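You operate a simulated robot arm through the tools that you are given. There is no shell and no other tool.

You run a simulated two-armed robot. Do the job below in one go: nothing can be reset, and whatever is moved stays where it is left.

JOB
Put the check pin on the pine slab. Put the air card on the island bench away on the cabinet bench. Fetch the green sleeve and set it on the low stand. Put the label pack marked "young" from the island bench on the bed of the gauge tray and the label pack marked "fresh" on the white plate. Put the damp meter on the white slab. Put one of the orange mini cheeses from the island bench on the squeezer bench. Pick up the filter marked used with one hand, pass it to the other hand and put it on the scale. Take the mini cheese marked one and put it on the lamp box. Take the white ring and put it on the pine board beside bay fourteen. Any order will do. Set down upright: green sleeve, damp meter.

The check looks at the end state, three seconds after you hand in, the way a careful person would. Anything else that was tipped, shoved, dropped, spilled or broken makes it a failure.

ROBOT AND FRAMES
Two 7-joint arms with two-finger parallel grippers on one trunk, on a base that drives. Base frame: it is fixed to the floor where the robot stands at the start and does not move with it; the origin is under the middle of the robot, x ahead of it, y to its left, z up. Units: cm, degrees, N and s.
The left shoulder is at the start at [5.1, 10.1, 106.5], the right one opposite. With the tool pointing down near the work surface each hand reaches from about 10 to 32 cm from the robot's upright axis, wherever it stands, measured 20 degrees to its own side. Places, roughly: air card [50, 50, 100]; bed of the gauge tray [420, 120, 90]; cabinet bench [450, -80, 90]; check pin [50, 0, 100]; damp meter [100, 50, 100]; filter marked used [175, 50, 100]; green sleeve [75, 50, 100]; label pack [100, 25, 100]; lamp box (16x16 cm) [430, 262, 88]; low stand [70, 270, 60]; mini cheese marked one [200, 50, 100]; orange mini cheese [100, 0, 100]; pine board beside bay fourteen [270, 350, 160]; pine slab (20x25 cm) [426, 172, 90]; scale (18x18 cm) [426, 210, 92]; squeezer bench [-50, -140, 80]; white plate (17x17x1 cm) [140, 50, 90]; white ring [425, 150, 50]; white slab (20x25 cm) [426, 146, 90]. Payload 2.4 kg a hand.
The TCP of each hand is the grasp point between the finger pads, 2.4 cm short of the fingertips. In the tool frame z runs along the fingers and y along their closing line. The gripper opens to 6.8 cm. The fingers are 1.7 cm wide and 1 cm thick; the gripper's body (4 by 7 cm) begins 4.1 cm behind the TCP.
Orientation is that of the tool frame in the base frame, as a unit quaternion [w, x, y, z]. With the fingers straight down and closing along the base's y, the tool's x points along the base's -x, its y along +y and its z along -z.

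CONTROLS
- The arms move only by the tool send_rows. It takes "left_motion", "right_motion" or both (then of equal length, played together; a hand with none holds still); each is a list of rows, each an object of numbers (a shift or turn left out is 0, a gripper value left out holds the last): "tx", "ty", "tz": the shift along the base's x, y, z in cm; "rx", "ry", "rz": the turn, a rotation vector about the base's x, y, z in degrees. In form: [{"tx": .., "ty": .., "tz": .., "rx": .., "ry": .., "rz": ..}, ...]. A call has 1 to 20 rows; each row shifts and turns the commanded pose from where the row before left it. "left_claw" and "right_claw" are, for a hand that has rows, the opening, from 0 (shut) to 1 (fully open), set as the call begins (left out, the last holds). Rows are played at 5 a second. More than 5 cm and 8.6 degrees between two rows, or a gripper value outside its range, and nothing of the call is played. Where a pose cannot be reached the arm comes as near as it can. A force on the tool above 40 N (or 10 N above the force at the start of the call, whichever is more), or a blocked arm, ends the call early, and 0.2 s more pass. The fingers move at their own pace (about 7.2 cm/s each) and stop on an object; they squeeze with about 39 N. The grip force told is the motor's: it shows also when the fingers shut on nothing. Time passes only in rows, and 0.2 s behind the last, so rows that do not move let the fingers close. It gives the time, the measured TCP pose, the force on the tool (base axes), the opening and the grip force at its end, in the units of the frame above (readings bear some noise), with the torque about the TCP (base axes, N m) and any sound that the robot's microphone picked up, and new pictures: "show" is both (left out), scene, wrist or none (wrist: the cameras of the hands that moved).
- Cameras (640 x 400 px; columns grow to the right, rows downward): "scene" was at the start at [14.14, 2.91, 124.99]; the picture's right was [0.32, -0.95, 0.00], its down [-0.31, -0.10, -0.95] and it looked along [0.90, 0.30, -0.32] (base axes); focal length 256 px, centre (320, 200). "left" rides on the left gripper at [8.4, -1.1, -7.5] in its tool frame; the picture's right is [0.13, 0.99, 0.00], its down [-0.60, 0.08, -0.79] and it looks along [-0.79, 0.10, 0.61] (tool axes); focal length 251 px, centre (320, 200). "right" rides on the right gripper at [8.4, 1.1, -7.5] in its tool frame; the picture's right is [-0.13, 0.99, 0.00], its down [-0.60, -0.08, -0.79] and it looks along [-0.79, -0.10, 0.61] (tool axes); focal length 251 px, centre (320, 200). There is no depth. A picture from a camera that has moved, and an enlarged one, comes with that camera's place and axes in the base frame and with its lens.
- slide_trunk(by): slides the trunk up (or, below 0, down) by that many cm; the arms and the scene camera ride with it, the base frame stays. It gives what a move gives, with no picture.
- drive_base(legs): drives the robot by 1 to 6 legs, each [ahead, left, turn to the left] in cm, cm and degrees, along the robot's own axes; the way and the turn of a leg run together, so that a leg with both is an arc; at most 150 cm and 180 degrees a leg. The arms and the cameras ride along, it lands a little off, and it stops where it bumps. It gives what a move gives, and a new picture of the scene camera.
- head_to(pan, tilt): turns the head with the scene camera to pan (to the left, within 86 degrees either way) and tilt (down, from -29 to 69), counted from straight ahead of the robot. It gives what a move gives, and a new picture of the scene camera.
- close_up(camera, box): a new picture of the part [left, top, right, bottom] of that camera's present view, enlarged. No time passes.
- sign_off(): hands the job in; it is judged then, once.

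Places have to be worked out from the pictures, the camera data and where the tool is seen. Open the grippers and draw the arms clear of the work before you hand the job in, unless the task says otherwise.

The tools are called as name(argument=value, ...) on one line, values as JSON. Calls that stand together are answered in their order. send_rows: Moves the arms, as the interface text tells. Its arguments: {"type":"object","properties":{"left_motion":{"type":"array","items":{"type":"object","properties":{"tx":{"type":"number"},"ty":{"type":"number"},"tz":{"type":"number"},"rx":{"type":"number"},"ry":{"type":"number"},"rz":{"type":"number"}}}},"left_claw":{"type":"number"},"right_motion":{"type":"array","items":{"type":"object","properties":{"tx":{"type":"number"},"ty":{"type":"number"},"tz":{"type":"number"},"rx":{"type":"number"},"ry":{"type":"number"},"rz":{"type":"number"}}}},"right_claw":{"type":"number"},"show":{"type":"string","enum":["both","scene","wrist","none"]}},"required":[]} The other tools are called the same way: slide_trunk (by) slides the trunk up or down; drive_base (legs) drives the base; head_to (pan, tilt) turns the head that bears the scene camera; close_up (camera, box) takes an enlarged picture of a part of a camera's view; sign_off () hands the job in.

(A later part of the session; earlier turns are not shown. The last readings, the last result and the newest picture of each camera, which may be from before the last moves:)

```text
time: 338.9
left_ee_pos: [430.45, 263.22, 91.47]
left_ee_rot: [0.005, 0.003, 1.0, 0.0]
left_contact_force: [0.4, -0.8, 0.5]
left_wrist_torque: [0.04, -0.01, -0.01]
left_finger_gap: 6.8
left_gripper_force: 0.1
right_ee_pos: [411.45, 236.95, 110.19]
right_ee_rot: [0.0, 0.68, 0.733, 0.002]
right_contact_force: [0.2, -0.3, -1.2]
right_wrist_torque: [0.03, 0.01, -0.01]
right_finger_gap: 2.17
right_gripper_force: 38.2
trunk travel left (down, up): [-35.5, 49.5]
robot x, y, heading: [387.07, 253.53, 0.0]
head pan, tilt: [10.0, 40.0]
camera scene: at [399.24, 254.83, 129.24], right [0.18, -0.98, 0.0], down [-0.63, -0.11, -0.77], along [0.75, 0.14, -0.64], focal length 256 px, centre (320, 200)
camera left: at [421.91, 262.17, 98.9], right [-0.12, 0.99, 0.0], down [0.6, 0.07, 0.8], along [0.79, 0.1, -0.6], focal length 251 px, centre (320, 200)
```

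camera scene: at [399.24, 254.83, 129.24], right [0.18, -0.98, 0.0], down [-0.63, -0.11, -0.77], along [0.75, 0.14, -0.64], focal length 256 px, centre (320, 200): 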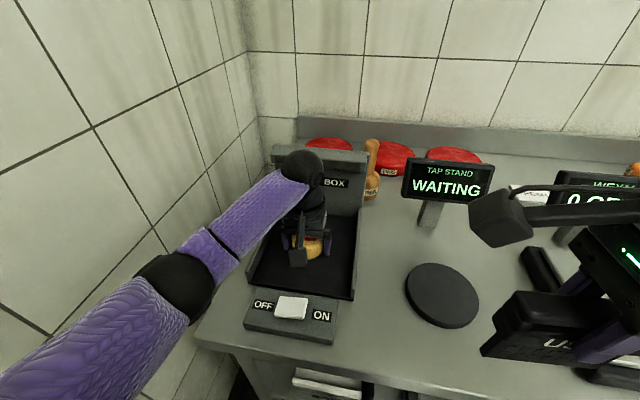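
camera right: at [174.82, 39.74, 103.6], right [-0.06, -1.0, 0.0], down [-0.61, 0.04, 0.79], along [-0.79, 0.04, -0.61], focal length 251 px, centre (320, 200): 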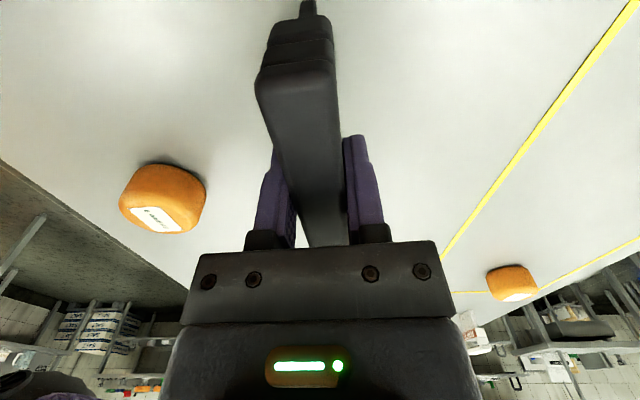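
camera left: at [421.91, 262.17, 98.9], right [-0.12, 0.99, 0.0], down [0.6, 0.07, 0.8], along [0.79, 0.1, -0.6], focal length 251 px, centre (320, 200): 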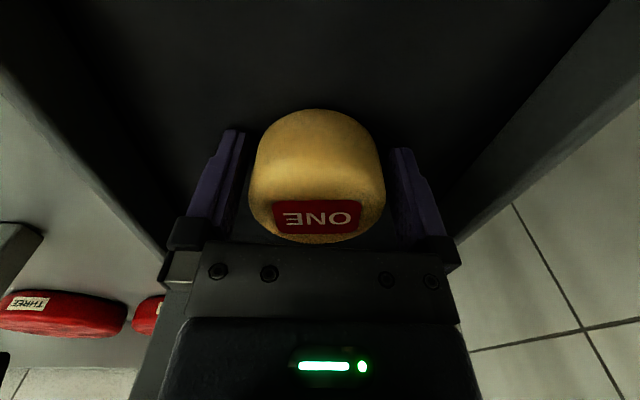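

Cheese ONE rests on the lamp box plate. I raise the left hand straight up, then back off for the filter handover.

send_rows(left_motion=[{"tz": 2}, {"tz": 3}, {"tz": 3}, {"tz": 3}, {"tz": 3}], show="scene")

drive_base(legs=[[-50, 0, 0], [0, -40, 0]])

close_up(camera="scene", box=[0, 0, 640, 400])

```text
time: 340.1
left_ee_pos: [430.53, 262.97, 105.49]
left_ee_rot: [0.005, 0.003, 1.0, 0.001]
left_contact_force: [0.4, -0.3, 0.0]
left_wrist_torque: [-0.03, -0.01, 0.01]
left_finger_gap: 6.77
left_gripper_force: 0.0
right_ee_pos: [411.41, 236.85, 110.15]
right_ee_rot: [0.0, 0.679, 0.734, 0.002]
right_contact_force: [0.5, 0.4, -1.9]
right_wrist_torque: [0.01, -0.01, 0.0]
right_finger_gap: 2.23
right_gripper_force: 38.3
trunk travel left (down, up): [-35.5, 49.5]
robot x, y, heading: [386.99, 253.33, 0.3]
head pan, tilt: [10.0, 40.0]
camera scene: at [399.22, 254.82, 129.25], right [0.18, -0.98, 0.0], down [-0.63, -0.11, -0.77], along [0.75, 0.14, -0.64], focal length 256 px, centre (320, 200)
```

scene: 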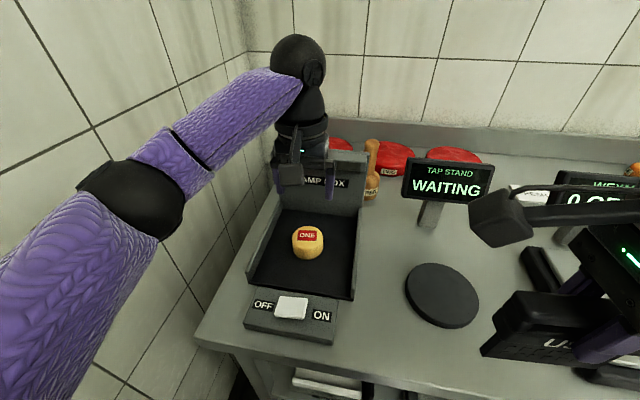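

```text
time: 345.1
left_ee_pos: [381.38, 223.21, 105.47]
left_ee_rot: [0.005, 0.002, 1.0, 0.001]
left_contact_force: [1.3, -1.4, -0.1]
left_wrist_torque: [-0.03, 0.0, -0.03]
left_finger_gap: 6.79
left_gripper_force: 0.1
right_ee_pos: [362.48, 197.08, 110.17]
right_ee_rot: [0.001, 0.679, 0.734, 0.002]
right_contact_force: [-0.6, 0.3, -1.1]
right_wrist_torque: [0.05, 0.0, -0.01]
right_finger_gap: 2.19
right_gripper_force: 38.6
trunk travel left (down, up): [-35.5, 49.5]
robot x, y, heading: [338.22, 213.45, 0.7]
head pan, tilt: [10.0, 40.0]
camera scene: at [350.23, 214.93, 129.25], right [0.18, -0.98, 0.0], down [-0.63, -0.12, -0.77], along [0.75, 0.14, -0.64], focal length 256 px, centre (320, 200)
```

scene: 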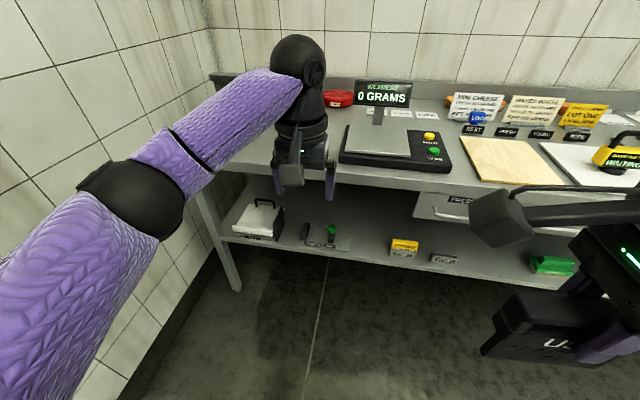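

```text
1.00 times, centred on (320, 200) of scene (not enlarged: the box is as wide or as high as the picture)
camera zoom: at [350.23, 214.93, 129.25], right [0.18, -0.98, 0.0], down [-0.63, -0.12, -0.77], along [0.75, 0.14, -0.64], focal length 256 px, centre (320, 200)
```

zoom: 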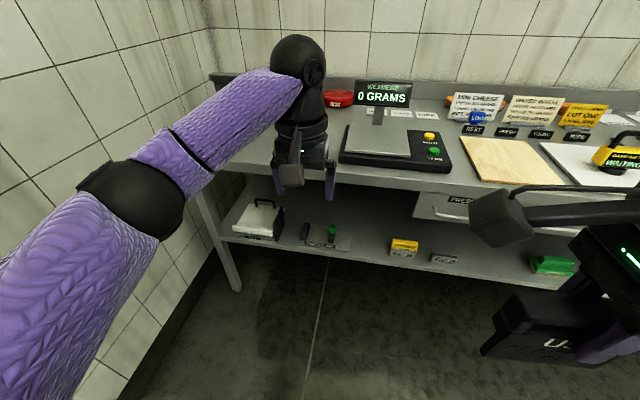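

Cheese ONE is well placed. For the pass I plan: right hand holds the filter tool-down in front, and the left hand, pitched forward, takes its near end. First I move the right hand aside.

send_rows(right_motion=[{"ty": -3}, {"ty": -3}, {"ty": -3}], show="none")

send_rows(left_motion=[{"ry": -7.5, "tx": -0.6, "ty": -1.2, "tz": -1.4}, {"ry": -7.5, "tx": -0.6, "ty": -1.2, "tz": -1.4}, {"ry": -7.5, "tx": -0.6, "ty": -1.2, "tz": -1.4}, {"ry": -7.5, "tx": -0.6, "ty": -1.2, "tz": -1.4}, {"ry": -7.5, "tx": -0.6, "ty": -1.2, "tz": -1.4}, {"ry": -7.5, "tx": -0.6, "ty": -1.2, "tz": -1.4}, {"ry": -7.5, "tx": -0.6, "ty": -1.2, "tz": -1.4}, {"ry": -7.5, "tx": -0.6, "ty": -1.2, "tz": -1.4}], show="both")

```text
time: 345.9
left_ee_pos: [381.48, 223.28, 105.38]
left_ee_rot: [0.005, 0.002, 1.0, -0.001]
left_contact_force: [-0.3, -0.7, -0.6]
left_wrist_torque: [-0.02, -0.03, 0.0]
left_finger_gap: 6.81
left_gripper_force: 0.0
right_ee_pos: [362.51, 188.04, 110.18]
right_ee_rot: [0.001, 0.678, 0.735, 0.002]
right_contact_force: [0.6, 0.5, -1.8]
right_wrist_torque: [-0.02, -0.02, 0.0]
right_finger_gap: 2.18
right_gripper_force: 38.3
trunk travel left (down, up): [-35.5, 49.5]
robot x, y, heading: [338.23, 213.48, 0.4]
head pan, tilt: [10.0, 40.0]
```

```text
time: 347.7
left_ee_pos: [376.48, 213.62, 94.24]
left_ee_rot: [0.505, 0.003, 0.863, 0.0]
left_contact_force: [0.3, -0.1, -0.2]
left_wrist_torque: [-0.02, 0.01, 0.01]
left_finger_gap: 6.8
left_gripper_force: 0.1
right_ee_pos: [362.6, 187.99, 110.14]
right_ee_rot: [0.001, 0.679, 0.735, 0.002]
right_contact_force: [-0.1, 0.1, -1.5]
right_wrist_torque: [0.0, -0.03, 0.05]
right_finger_gap: 2.18
right_gripper_force: 38.6
trunk travel left (down, up): [-35.5, 49.5]
robot x, y, heading: [338.16, 213.29, 0.4]
head pan, tilt: [10.0, 40.0]
camera scene: at [350.21, 214.95, 129.25], right [0.18, -0.98, 0.0], down [-0.63, -0.12, -0.77], along [0.75, 0.14, -0.64], focal length 256 px, centre (320, 200)
camera left: at [365.8, 212.64, 90.58], right [-0.06, 0.99, -0.11], down [-0.4, 0.08, 0.92], along [0.92, 0.1, 0.39], focal length 251 px, centre (320, 200)
```

scene: 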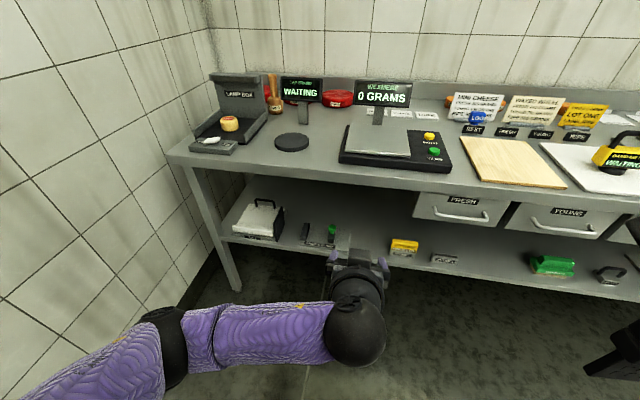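
left: 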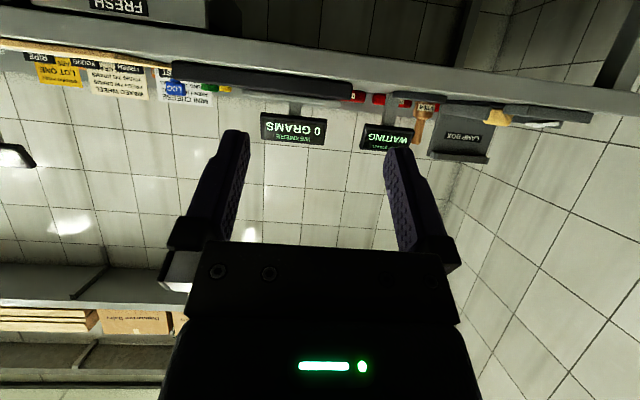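

The left hand is in the pre-grasp pose (pitched 60°, z=94). I bring the right hand with the filter over, turning it so the filter's width lies along x, staying high.

send_rows(right_motion=[{"rz": 7.8, "tx": 1.6, "ty": 1, "tz": 0.9}, {"rz": 7.8, "tx": 1.6, "ty": 1, "tz": 0.9}, {"rz": 7.8, "tx": 1.6, "ty": 2, "tz": 0.9}, {"rz": 7.8, "tx": 1.6, "ty": 2, "tz": 0.9}, {"rz": 7.8, "tx": 1.6, "ty": 2.5, "tz": 0.9}, {"rz": 7.8, "tx": 1.6, "ty": 2.5, "tz": 0.9}, {"rz": 7.8, "tx": 1.6, "ty": 2.5, "tz": 0.9}, {"rz": 7.8, "tx": 1.6, "ty": 3, "tz": 0.9}, {"rz": 7.8, "tx": 1.6, "ty": 3, "tz": 0.9}, {"rz": 7.8, "tx": 1.6, "ty": 3, "tz": 0.9}, {"rz": 7.5, "tx": 1.6, "ty": 3, "tz": 0.9}], show="both")

```text
time: 350.1
left_ee_pos: [376.52, 213.72, 94.12]
left_ee_rot: [0.505, 0.001, 0.863, 0.001]
left_contact_force: [0.0, 0.2, -0.1]
left_wrist_torque: [-0.01, 0.03, -0.01]
left_finger_gap: 6.81
left_gripper_force: 0.1
right_ee_pos: [379.32, 213.57, 119.81]
right_ee_rot: [0.0, -0.001, 1.0, -0.001]
right_contact_force: [0.4, -0.2, -1.3]
right_wrist_torque: [0.01, -0.01, 0.02]
right_finger_gap: 2.19
right_gripper_force: 38.3
right hand out of reach, approached as far as the arm can: row 11
trunk travel left (down, up): [-35.5, 49.5]
robot x, y, heading: [337.64, 213.18, 0.4]
head pan, tilt: [10.0, 40.0]
camera scene: at [350.2, 215.0, 129.25], right [0.18, -0.98, 0.0], down [-0.63, -0.12, -0.77], along [0.75, 0.14, -0.64], focal length 256 px, centre (320, 200)
camera right: at [370.99, 214.74, 127.42], right [0.13, 0.99, 0.0], down [0.6, -0.08, 0.79], along [0.79, -0.1, -0.61], focal length 251 px, centre (320, 200)
```

scene: 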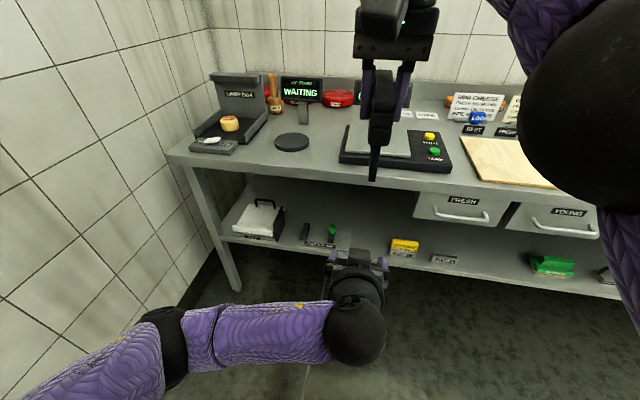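
right: 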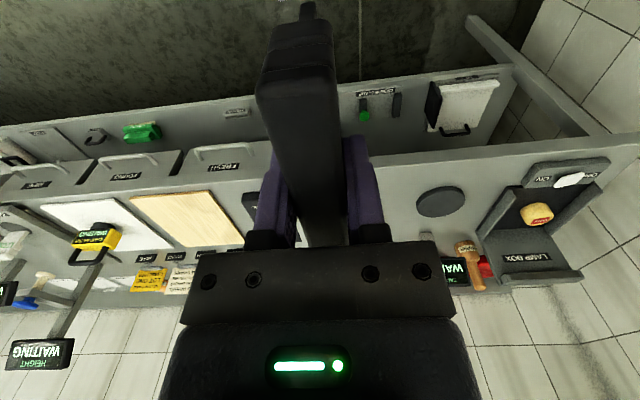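

The filter now hangs with its width along x. I lower the right hand to z≈108 and forward to x≈381.

send_rows(right_motion=[{"tz": -3, "tx": 0.5}, {"tz": -3, "tx": 0.6}, {"tz": -3, "tx": 0.6}, {"tz": -2.8}, {}], show="both")

close_up(camera="left", box=[0, 0, 640, 400])

```text
time: 351.3
left_ee_pos: [376.57, 213.59, 94.35]
left_ee_rot: [0.504, 0.001, 0.864, 0.001]
left_contact_force: [0.2, -0.3, 0.5]
left_wrist_torque: [0.02, 0.0, -0.02]
left_finger_gap: 6.81
left_gripper_force: 0.0
right_ee_pos: [380.97, 213.6, 108.19]
right_ee_rot: [-0.001, -0.001, 1.0, 0.002]
right_contact_force: [0.6, -0.1, -1.5]
right_wrist_torque: [0.01, 0.01, 0.03]
right_finger_gap: 2.19
right_gripper_force: 39.0
trunk travel left (down, up): [-35.5, 49.5]
robot x, y, heading: [337.88, 213.12, 0.3]
head pan, tilt: [10.0, 40.0]
camera scene: at [350.23, 214.98, 129.25], right [0.18, -0.98, 0.0], down [-0.63, -0.12, -0.77], along [0.75, 0.14, -0.64], focal length 256 px, centre (320, 200)
camera right: at [372.67, 214.8, 115.77], right [0.13, 0.99, 0.0], down [0.6, -0.08, 0.79], along [0.79, -0.1, -0.61], focal length 251 px, centre (320, 200)
```

scene: 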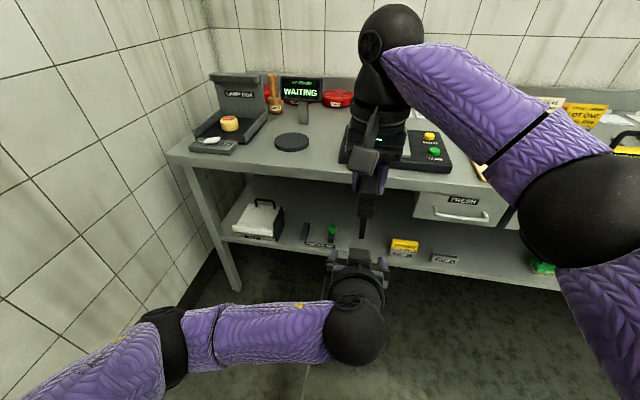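
right: 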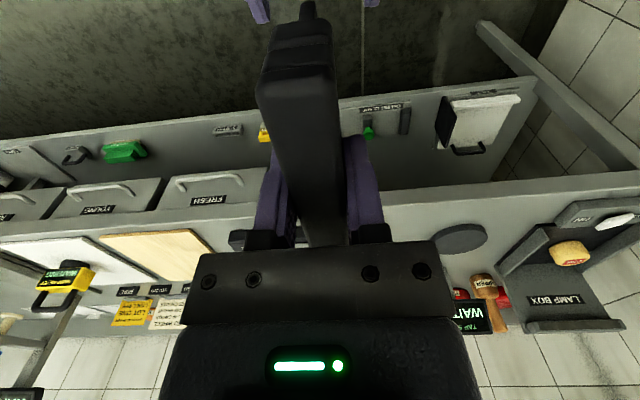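

```text
1.00 times, centred on (320, 200) of left (not enlarged: the box is as wide or as high as the picture)
camera zoom: at [365.83, 212.67, 90.61], right [-0.06, 0.99, -0.11], down [-0.39, 0.08, 0.92], along [0.92, 0.1, 0.39], focal length 251 px, centre (320, 200)
```

zoom: 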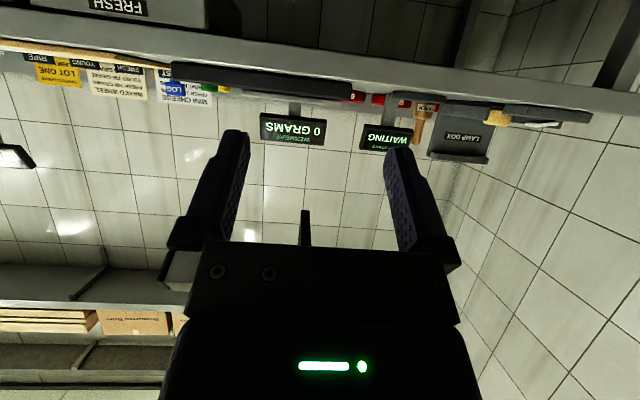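

The filter's lower edge lies between the left fingers' line. I raise the left hand under it to z≈104, 0.4 cm back.

send_rows(left_motion=[{"tz": 2, "tx": -0.4}, {"tz": 2}, {"tz": 2}, {"tz": 2}, {"tz": 1}, {"tz": 0.7}, {}], show="both")

```text
time: 352.9
left_ee_pos: [376.25, 213.89, 104.04]
left_ee_rot: [0.504, 0.001, 0.864, 0.002]
left_contact_force: [-0.4, 0.1, -0.1]
left_wrist_torque: [-0.01, 0.01, 0.01]
left_finger_gap: 6.81
left_gripper_force: 0.0
right_ee_pos: [380.94, 213.72, 108.2]
right_ee_rot: [-0.001, 0.0, 1.0, 0.002]
right_contact_force: [0.4, 0.0, -1.3]
right_wrist_torque: [0.02, 0.03, -0.02]
right_finger_gap: 2.17
right_gripper_force: 38.2
trunk travel left (down, up): [-35.5, 49.5]
robot x, y, heading: [338.21, 213.52, 0.3]
head pan, tilt: [10.0, 40.0]
camera scene: at [350.23, 214.98, 129.24], right [0.18, -0.98, 0.0], down [-0.63, -0.12, -0.77], along [0.75, 0.14, -0.64], focal length 256 px, centre (320, 200)
camera left: at [365.49, 212.83, 100.41], right [-0.06, 0.99, -0.11], down [-0.39, 0.08, 0.92], along [0.92, 0.1, 0.39], focal length 251 px, centre (320, 200)
```

scene: 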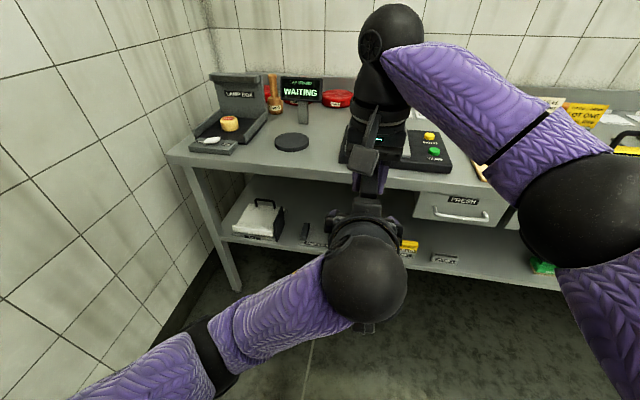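
left: 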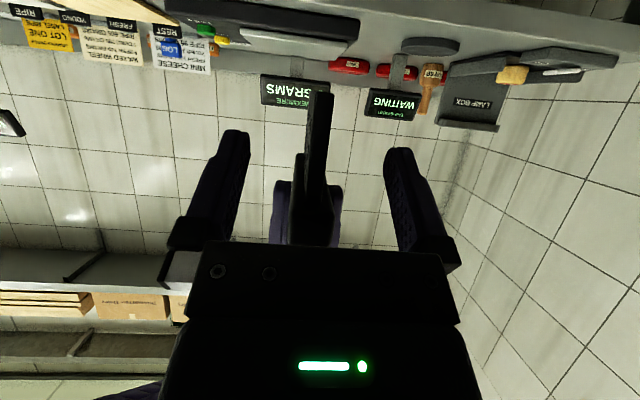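

The filter's near end is between the left fingers with no contact force. I close the left hand.

send_rows(left_motion=[{}, {}, {}, {}, {}], left_claw=0, show="both")

```text
time: 354.1
left_ee_pos: [376.17, 213.67, 103.99]
left_ee_rot: [0.504, 0.003, 0.864, 0.0]
left_contact_force: [-3.6, -19.3, -0.4]
left_wrist_torque: [0.3, -0.41, -0.07]
left_finger_gap: 2.16
left_gripper_force: 38.6
right_ee_pos: [380.94, 213.63, 108.23]
right_ee_rot: [-0.001, 0.0, 1.0, 0.003]
right_contact_force: [4.2, 20.3, -1.3]
right_wrist_torque: [0.54, 0.3, -0.85]
right_finger_gap: 2.17
right_gripper_force: 38.8
trunk travel left (down, up): [-35.5, 49.5]
robot x, y, heading: [338.14, 213.5, 0.6]
head pan, tilt: [10.0, 40.0]
camera scene: at [350.23, 214.98, 129.24], right [0.18, -0.98, 0.0], down [-0.63, -0.12, -0.77], along [0.75, 0.14, -0.64], focal length 256 px, centre (320, 200)
camera left: at [365.47, 212.8, 100.4], right [-0.06, 0.99, -0.11], down [-0.39, 0.08, 0.92], along [0.92, 0.1, 0.39], focal length 251 px, centre (320, 200)
```

scene: 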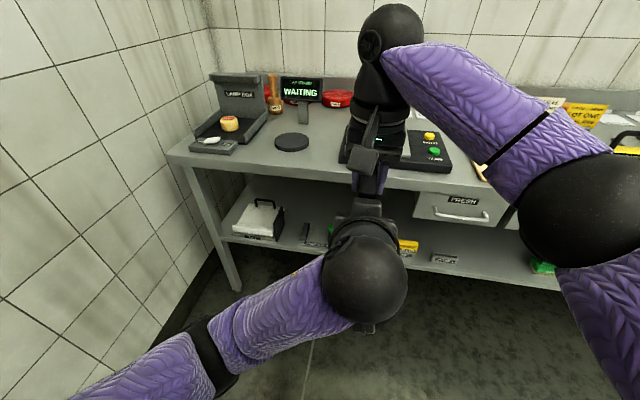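
left: 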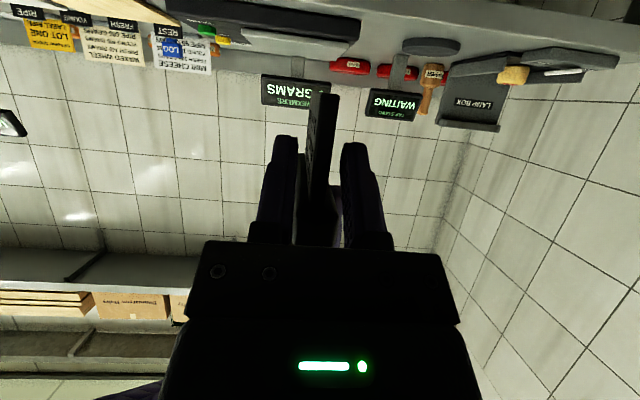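

Both hands now hold the filter (2.16 cm each). I open the right hand.

send_rows(right_motion=[{}, {}, {}], right_claw=1, show="both")

```text
time: 354.9
left_ee_pos: [376.32, 213.86, 103.93]
left_ee_rot: [0.505, 0.002, 0.863, 0.001]
left_contact_force: [-0.6, -0.6, -1.3]
left_wrist_torque: [0.02, 0.08, 0.0]
left_finger_gap: 2.15
left_gripper_force: 38.1
right_ee_pos: [380.89, 213.59, 108.22]
right_ee_rot: [-0.001, 0.0, 1.0, 0.001]
right_contact_force: [0.3, 1.2, -0.7]
right_wrist_torque: [-0.01, 0.01, 0.0]
right_finger_gap: 6.75
right_gripper_force: 0.1
trunk travel left (down, up): [-35.5, 49.5]
robot x, y, heading: [337.92, 213.23, 0.7]
head pan, tilt: [10.0, 40.0]
camera scene: at [350.23, 214.98, 129.24], right [0.18, -0.98, 0.0], down [-0.63, -0.12, -0.77], along [0.75, 0.14, -0.64], focal length 256 px, centre (320, 200)
camera right: at [372.66, 214.8, 115.8], right [0.13, 0.99, 0.0], down [0.61, -0.08, 0.79], along [0.79, -0.1, -0.61], focal length 251 px, centre (320, 200)
```

scene: 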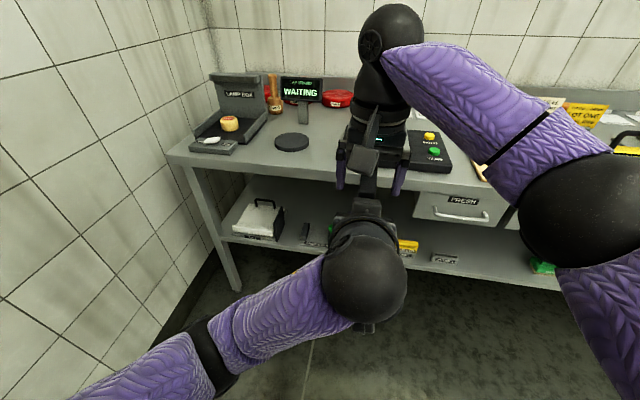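
right: 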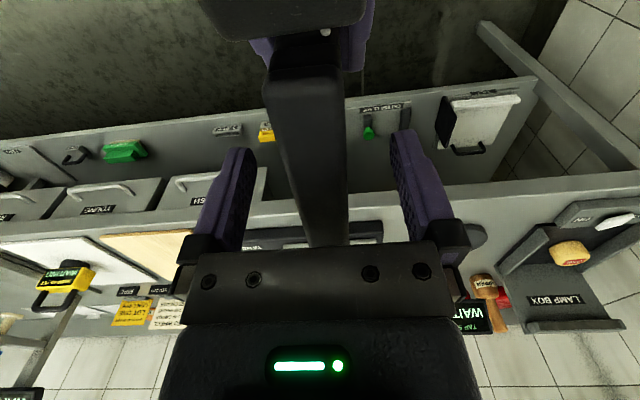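

The left hand holds the filter alone. I lift the right hand straight up and draw it back to the right.

send_rows(right_motion=[{"tz": 3}, {"tz": 3}, {"tz": 3}, {"tz": 2, "ty": -2}, {"ty": -4, "tx": -1}, {"ty": -4, "tx": -2}, {"ty": -4, "tx": -3}, {"ty": -4, "tx": -3}, {"tx": -4, "ty": -2}, {"tx": -4, "ty": -2}], show="scene")

```text
time: 357.1
left_ee_pos: [376.21, 213.93, 104.15]
left_ee_rot: [0.504, 0.002, 0.864, 0.001]
left_contact_force: [-0.3, 0.8, 0.0]
left_wrist_torque: [0.01, 0.07, 0.01]
left_finger_gap: 2.14
left_gripper_force: 38.1
right_ee_pos: [363.67, 191.37, 118.96]
right_ee_rot: [-0.001, 0.0, 1.0, 0.002]
right_contact_force: [0.3, -0.1, -0.6]
right_wrist_torque: [0.02, -0.02, 0.02]
right_finger_gap: 6.79
right_gripper_force: 0.0
right hand out of reach, approached as far as the arm can: row 4
trunk travel left (down, up): [-35.5, 49.5]
robot x, y, heading: [337.62, 213.39, 0.5]
head pan, tilt: [10.0, 40.0]
camera scene: at [350.18, 214.96, 129.25], right [0.18, -0.98, 0.0], down [-0.63, -0.12, -0.77], along [0.75, 0.14, -0.64], focal length 256 px, centre (320, 200)
```

scene: 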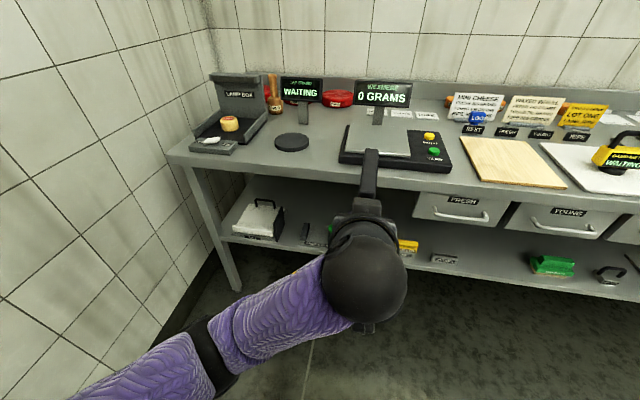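

The pass is done. Now I drive the filter over to the scale (plate center ≈ (426, 210.3), z≈92), stopping a bit short to check.

drive_base(legs=[[38, -3.3, 0]])

close_up(camera="right", box=[0, 0, 640, 400])

close_up(camera="left", box=[0, 0, 640, 400])

```text
time: 359.5
left_ee_pos: [414.35, 210.53, 103.96]
left_ee_rot: [0.504, 0.003, 0.864, 0.0]
left_contact_force: [0.6, -0.2, -0.3]
left_wrist_torque: [0.0, 0.03, 0.0]
left_finger_gap: 2.12
left_gripper_force: 38.9
right_ee_pos: [401.67, 188.32, 119.05]
right_ee_rot: [-0.001, 0.002, 1.0, 0.002]
right_contact_force: [-0.2, 0.1, -0.3]
right_wrist_torque: [0.01, 0.0, 0.0]
right_finger_gap: 6.8
right_gripper_force: 0.0
trunk travel left (down, up): [-35.5, 49.5]
robot x, y, heading: [376.33, 210.67, 0.2]
head pan, tilt: [10.0, 40.0]
camera scene: at [388.46, 211.84, 129.24], right [0.18, -0.98, 0.0], down [-0.63, -0.11, -0.77], along [0.75, 0.14, -0.64], focal length 256 px, centre (320, 200)
```

scene: 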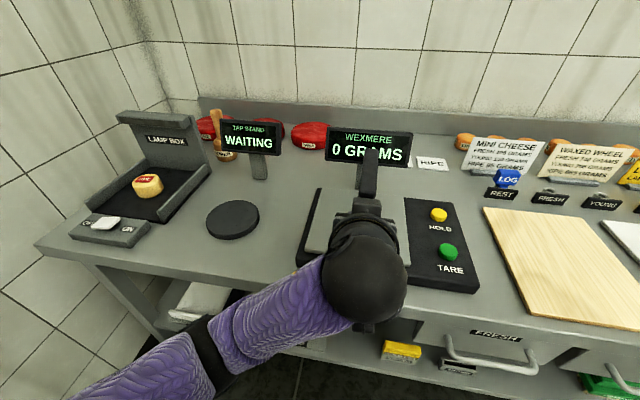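

```text
1.00 times, centred on (320, 200) of right (not enlarged: the box is as wide or as high as the picture)
camera zoom: at [393.53, 189.46, 126.62], right [0.13, 0.99, 0.0], down [0.61, -0.08, 0.79], along [0.79, -0.1, -0.61], focal length 251 px, centre (320, 200)
```

zoom: 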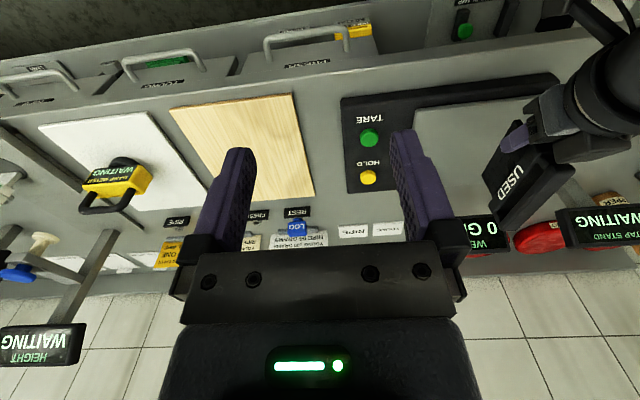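

```text
1.00 times, centred on (320, 200) of left (not enlarged: the box is as wide or as high as the picture)
camera zoom: at [403.7, 209.64, 100.39], right [-0.06, 0.99, -0.11], down [-0.39, 0.08, 0.92], along [0.92, 0.1, 0.39], focal length 251 px, centre (320, 200)
```

zoom: 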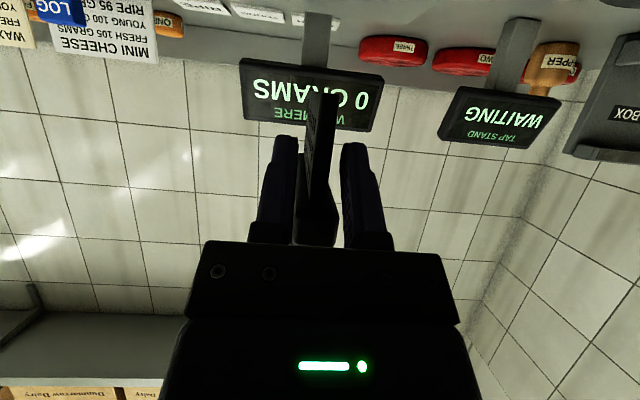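

The scale plate spans about x 417.5–435.5, y 201–219. I move the filter 5 cm further in and lower it toward the plate.

send_rows(left_motion=[{"tx": 2.5}, {"tx": 2.7}, {"tz": -2}, {"tz": -2}, {"tz": -2}, {"tz": -0.5}, {"tz": -0.3}, {"tz": -0.3}, {"tz": -0.2}, {"tz": -0.2}], show="both")

close_up(camera="right", box=[320, 40, 640, 240])

```text
time: 361.7
left_ee_pos: [419.76, 210.76, 96.46]
left_ee_rot: [0.504, 0.002, 0.863, 0.002]
left_contact_force: [0.7, 0.6, -0.8]
left_wrist_torque: [0.03, 0.06, 0.0]
left_finger_gap: 2.13
left_gripper_force: 38.4
right_ee_pos: [401.67, 188.29, 119.01]
right_ee_rot: [-0.001, 0.003, 1.0, 0.002]
right_contact_force: [0.3, 0.2, -0.1]
right_wrist_torque: [0.0, -0.02, 0.01]
right_finger_gap: 6.78
right_gripper_force: 0.0
trunk travel left (down, up): [-35.5, 49.5]
robot x, y, heading: [376.64, 210.49, 0.5]
head pan, tilt: [10.0, 40.0]
camera scene: at [388.43, 211.84, 129.25], right [0.18, -0.98, 0.0], down [-0.63, -0.11, -0.77], along [0.75, 0.14, -0.64], focal length 256 px, centre (320, 200)
camera left: at [408.91, 209.64, 92.87], right [-0.06, 0.99, -0.11], down [-0.39, 0.08, 0.92], along [0.92, 0.1, 0.39], focal length 251 px, centre (320, 200)
```

scene: 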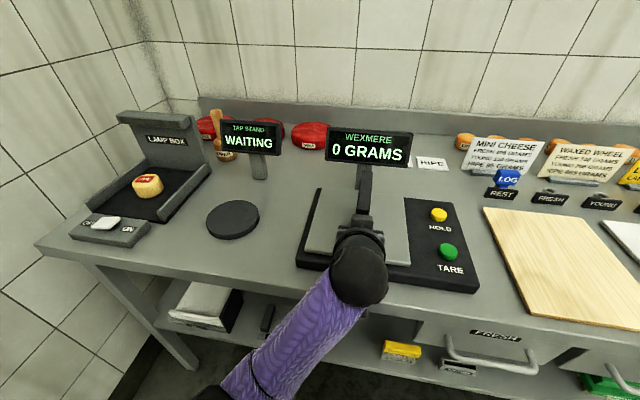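
left: 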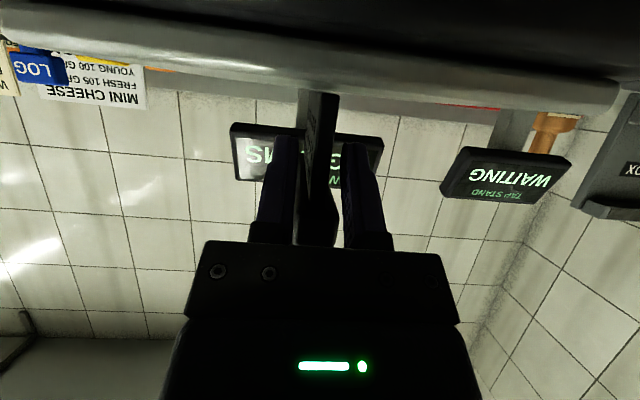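

```text
2.00 times, centred on (480, 140) of right
camera zoom: at [393.49, 189.46, 126.62], right [0.13, 0.99, 0.0], down [0.6, -0.08, 0.79], along [0.79, -0.1, -0.61], focal length 503 px, centre (0, 320)
```

zoom: 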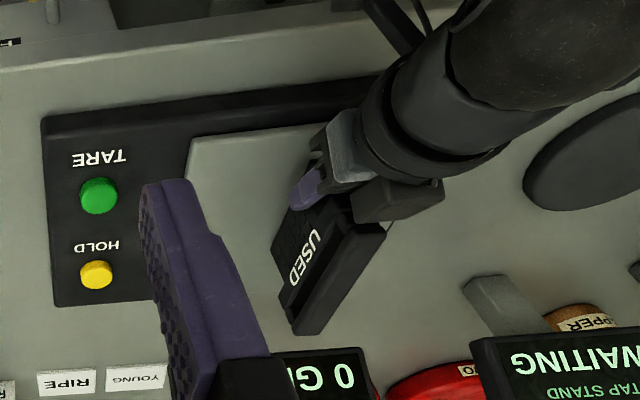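

The filter hovers just over the plate. I continue in 0.2 cm steps.

send_rows(left_motion=[{"tz": -0.2}, {"tz": -0.2}, {"tz": -0.2}, {"tz": -0.2}, {"tz": -0.2}, {"tz": -0.2}], show="scene")

```text
time: 363.1
left_ee_pos: [419.54, 210.48, 95.43]
left_ee_rot: [0.504, 0.004, 0.863, 0.0]
left_contact_force: [-1.6, -7.0, 19.7]
left_wrist_torque: [-0.18, -0.29, -0.07]
left_finger_gap: 0.74
left_gripper_force: 29.7
right_ee_pos: [401.63, 188.15, 118.98]
right_ee_rot: [0.0, 0.002, 1.0, 0.001]
right_contact_force: [0.5, 0.9, -0.5]
right_wrist_torque: [0.01, 0.03, 0.03]
right_finger_gap: 6.82
right_gripper_force: 0.0
trunk travel left (down, up): [-35.5, 49.5]
robot x, y, heading: [375.97, 210.69, 0.3]
head pan, tilt: [10.0, 40.0]
camera scene: at [388.24, 211.72, 129.27], right [0.18, -0.98, 0.0], down [-0.63, -0.11, -0.77], along [0.75, 0.14, -0.64], focal length 256 px, centre (320, 200)
```

scene: 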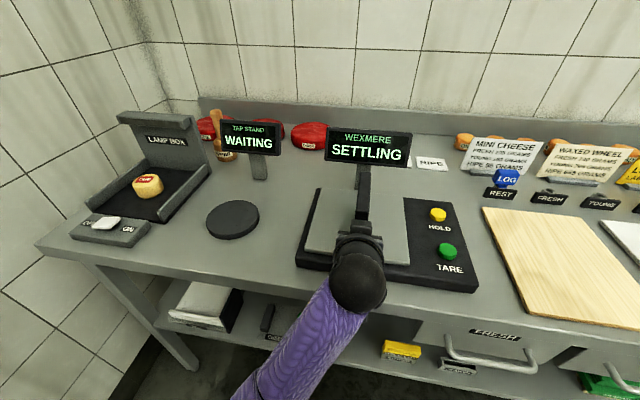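

The finger gap suddenly dropped to 0.74 cm, so the filter shifted in the grip as it touched. I look at it closely.

close_up(camera="right", box=[400, 60, 600, 185])

close_up(camera="left", box=[160, 60, 480, 260])

close_up(camera="scene", box=[270, 110, 470, 235])

```text
3.20 times, centred on (500, 122) of right
camera zoom: at [393.3, 189.35, 126.64], right [0.13, 0.99, 0.0], down [0.6, -0.08, 0.79], along [0.79, -0.1, -0.61], focal length 805 px, centre (-256, 448)
```

zoom: 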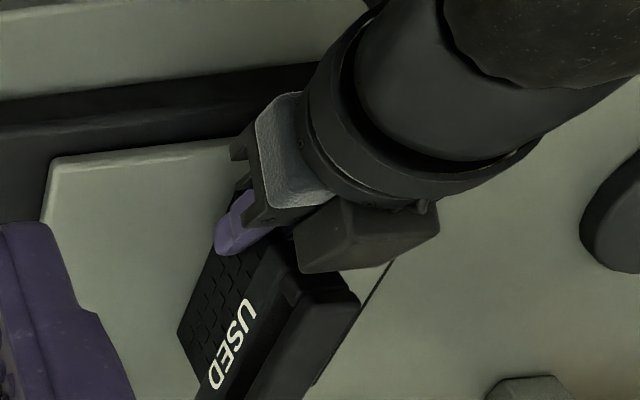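

```text
2.00 times, centred on (320, 160) of left
camera zoom: at [408.74, 209.55, 91.76], right [-0.06, 0.99, -0.11], down [-0.4, 0.08, 0.92], along [0.92, 0.1, 0.39], focal length 503 px, centre (320, 280)
```

zoom: 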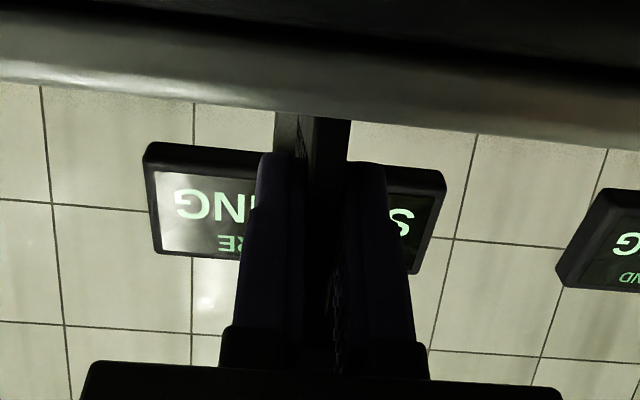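

```text
3.20 times, centred on (370, 172) of scene
camera zoom: at [388.24, 211.72, 129.27], right [0.18, -0.98, 0.0], down [-0.63, -0.11, -0.77], along [0.75, 0.14, -0.64], focal length 818 px, centre (160, 288)
```

zoom: 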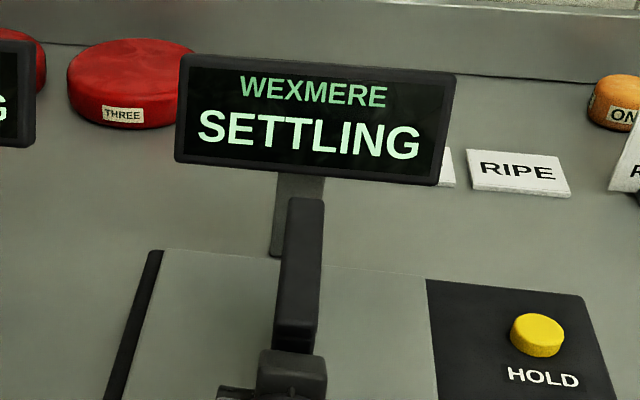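

The filter stands upright on the plate; the fingers slid from the thicker band onto the thinner body. I ease the pressure and open the left hand.

send_rows(left_motion=[{"tz": 0.15}, {}], show="none")

send_rows(left_motion=[{}, {}, {}, {}], left_claw=1, show="both")

```text
time: 363.7
left_ee_pos: [419.66, 210.62, 95.42]
left_ee_rot: [0.504, 0.002, 0.864, 0.002]
left_contact_force: [-0.9, -0.9, 3.0]
left_wrist_torque: [-0.04, -0.43, -0.17]
left_finger_gap: 0.76
left_gripper_force: 29.7
right_ee_pos: [401.75, 188.25, 118.9]
right_ee_rot: [0.0, 0.001, 1.0, 0.002]
right_contact_force: [-0.6, -0.2, 0.1]
right_wrist_torque: [-0.01, -0.01, -0.01]
right_finger_gap: 6.78
right_gripper_force: 0.0
trunk travel left (down, up): [-35.5, 49.5]
robot x, y, heading: [376.16, 210.52, 0.0]
head pan, tilt: [10.0, 40.0]
```

```text
time: 364.7
left_ee_pos: [419.59, 210.63, 95.52]
left_ee_rot: [0.506, 0.002, 0.863, 0.001]
left_contact_force: [0.2, -0.6, -0.2]
left_wrist_torque: [-0.02, 0.03, -0.04]
left_finger_gap: 6.83
left_gripper_force: 0.2
right_ee_pos: [401.8, 188.34, 118.94]
right_ee_rot: [-0.001, 0.001, 1.0, 0.002]
right_contact_force: [0.4, 0.5, 0.3]
right_wrist_torque: [-0.01, -0.02, -0.03]
right_finger_gap: 6.78
right_gripper_force: 0.0
trunk travel left (down, up): [-35.5, 49.5]
robot x, y, heading: [375.98, 210.15, 0.3]
head pan, tilt: [10.0, 40.0]
camera scene: at [388.42, 211.84, 129.25], right [0.18, -0.98, 0.0], down [-0.63, -0.11, -0.77], along [0.75, 0.14, -0.64], focal length 256 px, centre (320, 200)
camera left: at [408.89, 209.65, 91.87], right [-0.06, 0.99, -0.11], down [-0.39, 0.08, 0.92], along [0.92, 0.1, 0.39], focal length 251 px, centre (320, 200)
```

scene: 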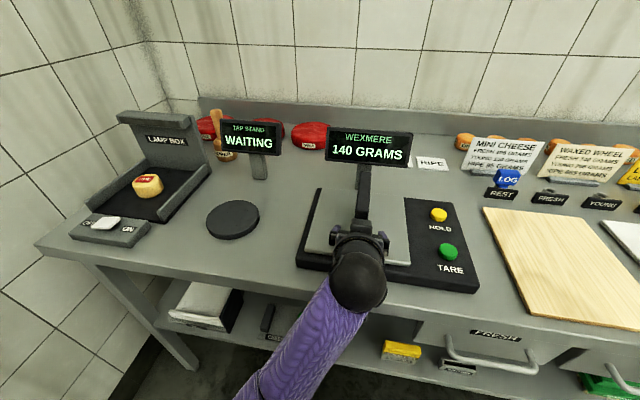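
left: 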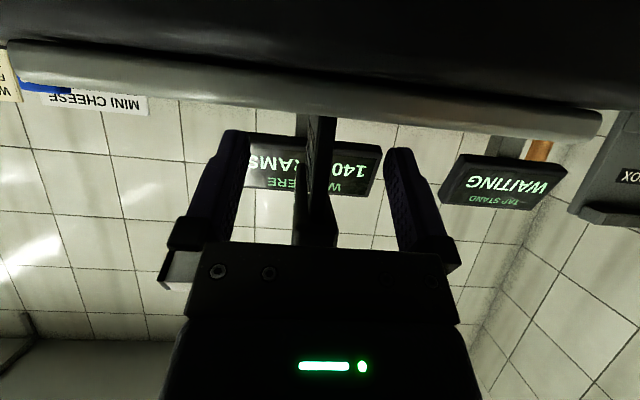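

The scale reads 140 GRAMS and the filter stands free. I withdraw the left hand straight back, then up.

send_rows(left_motion=[{"tx": -2, "tz": 0.3}, {"tx": -3, "tz": 0.5}, {"tx": -3, "tz": 1}, {"tx": -2, "tz": 3}, {"tz": 4}], show="scene")

close_up(camera="scene", box=[270, 110, 470, 235])

```text
time: 365.6
left_ee_pos: [413.55, 212.2, 102.96]
left_ee_rot: [0.579, 0.016, 0.814, 0.04]
left_contact_force: [-0.4, 0.3, 0.1]
left_wrist_torque: [-0.01, 0.03, 0.04]
left_finger_gap: 6.81
left_gripper_force: 0.1
right_ee_pos: [401.85, 188.27, 119.01]
right_ee_rot: [-0.001, 0.002, 1.0, 0.002]
right_contact_force: [0.7, 0.5, -0.1]
right_wrist_torque: [-0.02, 0.02, -0.01]
right_finger_gap: 6.8
right_gripper_force: 0.0
trunk travel left (down, up): [-35.5, 49.5]
robot x, y, heading: [376.46, 210.56, 0.5]
head pan, tilt: [10.0, 40.0]
stopped in row 4 (left hand): the arm was blocked; the commanded pose is now the measured one
camera scene: at [388.44, 211.84, 129.24], right [0.18, -0.98, 0.0], down [-0.63, -0.11, -0.77], along [0.75, 0.14, -0.64], focal length 256 px, centre (320, 200)
```

scene: 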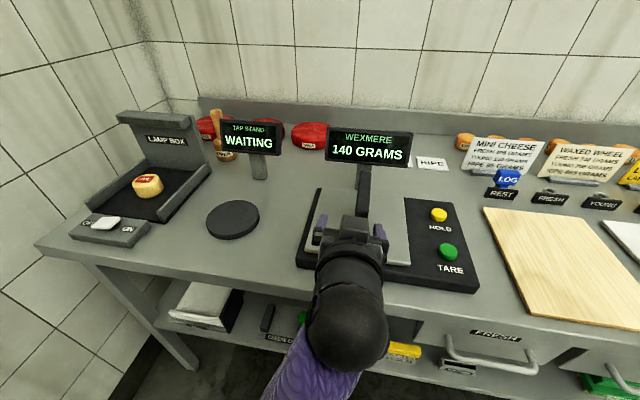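

```text
3.20 times, centred on (370, 172) of scene
camera zoom: at [388.44, 211.84, 129.24], right [0.18, -0.98, 0.0], down [-0.63, -0.11, -0.77], along [0.75, 0.14, -0.64], focal length 818 px, centre (160, 288)
```

zoom: 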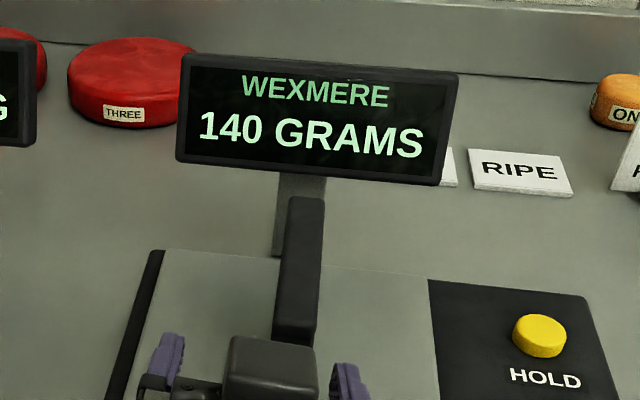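

The arm folded to its limit but the filter stands undisturbed. I back the base away straight.

drive_base(legs=[[-45, 0, 0]])

close_up(camera="scene", box=[220, 60, 540, 260])

```text
time: 368.4
left_ee_pos: [367.95, 211.83, 102.96]
left_ee_rot: [0.579, 0.019, 0.814, 0.037]
left_contact_force: [0.3, -0.4, 1.3]
left_wrist_torque: [0.03, -0.03, 0.01]
left_finger_gap: 6.82
left_gripper_force: 0.0
right_ee_pos: [356.08, 187.88, 119.09]
right_ee_rot: [-0.002, 0.006, 1.0, 0.001]
right_contact_force: [-0.7, -0.1, 0.3]
right_wrist_torque: [0.04, 0.02, -0.02]
right_finger_gap: 6.8
right_gripper_force: 0.0
trunk travel left (down, up): [-35.5, 49.5]
robot x, y, heading: [331.19, 210.15, 0.0]
head pan, tilt: [10.0, 40.0]
camera scene: at [342.92, 211.7, 129.25], right [0.17, -0.99, 0.0], down [-0.63, -0.11, -0.77], along [0.75, 0.13, -0.64], focal length 256 px, centre (320, 200)
```

scene: 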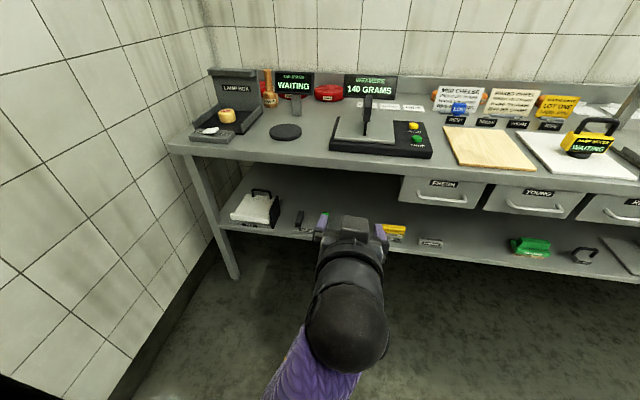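

```text
2.00 times, centred on (380, 160) of scene
camera zoom: at [342.92, 211.7, 129.25], right [0.17, -0.99, 0.0], down [-0.63, -0.11, -0.77], along [0.75, 0.13, -0.64], focal length 511 px, centre (200, 280)
```

zoom: 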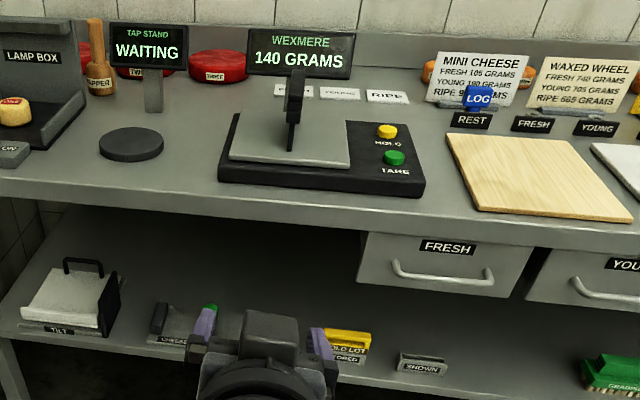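

All good there. I un-pitch the left hand in free space.

send_rows(left_motion=[{"ry": 7, "tx": 0.5, "ty": 1}, {"ry": 8, "tx": 0.5, "ty": 1}, {"ry": 8, "tx": 0.5, "ty": 1}, {"ry": 8, "tx": 0.5, "ty": 1}, {"ry": 8, "tx": 0.5, "ty": 1}, {"ry": 8, "tx": 0.5, "ty": 1}, {"ry": 8, "tx": 0.5, "ty": 1, "tz": 1}, {"ry": 8, "ty": 1, "tz": 2}, {"ry": 7.8, "ty": 1, "tz": 3}, {"tz": 4}, {"tz": 3}], show="none")

```text
time: 369.4
left_ee_pos: [370.9, 216.45, 102.44]
left_ee_rot: [0.334, 0.027, 0.941, 0.037]
left_contact_force: [18.6, 1.6, -1.7]
left_wrist_torque: [0.03, -0.3, -0.12]
left_finger_gap: 6.79
left_gripper_force: 0.1
left hand out of reach, approached as far as the arm can: row 5
right_ee_pos: [356.04, 188.06, 118.84]
right_ee_rot: [0.0, 0.004, 1.0, 0.002]
right_contact_force: [-0.7, -1.0, 0.9]
right_wrist_torque: [0.0, -0.03, 0.01]
right_finger_gap: 6.78
right_gripper_force: 0.0
trunk travel left (down, up): [-35.5, 49.5]
robot x, y, heading: [330.47, 210.22, -0.4]
head pan, tilt: [10.0, 40.0]
stopped in row 5 (left hand): the force on the tool passed its limit at 67 N (the readings are from after the stop); the commanded pose is now the measured one
```

The folded arm touched itself; I extend the hand forward and to the left first, then continue the turn.

send_rows(left_motion=[{"tx": 2}, {"tx": 2, "ty": 1}, {"tx": 2, "ty": 1}, {"tx": 2, "ty": 1}, {"tx": 2, "ty": 1}], show="none")

send_rows(left_motion=[{"ry": 8}, {"ry": 8}, {"ry": 8}, {"ry": 8, "tz": 1}, {"ry": 7, "tz": 2}, {"tz": 3}, {"tz": 3}], show="scene")

```text
time: 370.6
left_ee_pos: [380.81, 220.55, 102.51]
left_ee_rot: [0.332, 0.027, 0.942, 0.037]
left_contact_force: [-0.7, 0.0, -0.1]
left_wrist_torque: [-0.02, 0.04, -0.01]
left_finger_gap: 6.79
left_gripper_force: 0.2
right_ee_pos: [356.06, 188.06, 119.01]
right_ee_rot: [0.0, 0.005, 1.0, 0.001]
right_contact_force: [-0.2, -0.6, -0.2]
right_wrist_torque: [-0.01, 0.02, -0.03]
right_finger_gap: 6.78
right_gripper_force: 0.1
trunk travel left (down, up): [-35.5, 49.5]
robot x, y, heading: [331.12, 210.38, -0.2]
head pan, tilt: [10.0, 40.0]
```

```text
time: 372.3
left_ee_pos: [378.93, 219.6, 110.02]
left_ee_rot: [0.006, 0.032, 0.999, 0.025]
left_contact_force: [14.2, -0.1, -14.3]
left_wrist_torque: [0.02, -0.32, 0.03]
left_finger_gap: 6.79
left_gripper_force: 0.0
left hand out of reach, approached as far as the arm can: row 5, 6, 7
right_ee_pos: [356.07, 187.93, 119.01]
right_ee_rot: [-0.001, 0.006, 1.0, 0.002]
right_contact_force: [0.3, 0.0, -0.2]
right_wrist_torque: [0.0, 0.03, 0.04]
right_finger_gap: 6.79
right_gripper_force: 0.0
trunk travel left (down, up): [-35.5, 49.5]
robot x, y, heading: [330.41, 210.45, -0.0]
head pan, tilt: [10.0, 40.0]
stopped in row 7 (left hand): the force on the tool passed its limit at 90 N (the readings are from after the stop); the commanded pose is now the measured one
camera scene: at [342.99, 211.72, 129.24], right [0.17, -0.99, 0.0], down [-0.63, -0.11, -0.77], along [0.75, 0.13, -0.64], focal length 256 px, centre (320, 200)
```

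scene: 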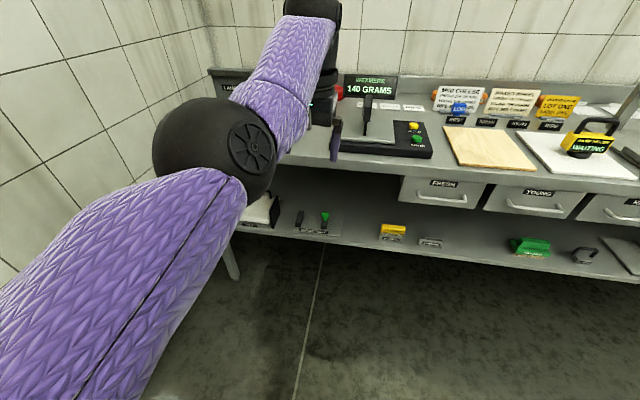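

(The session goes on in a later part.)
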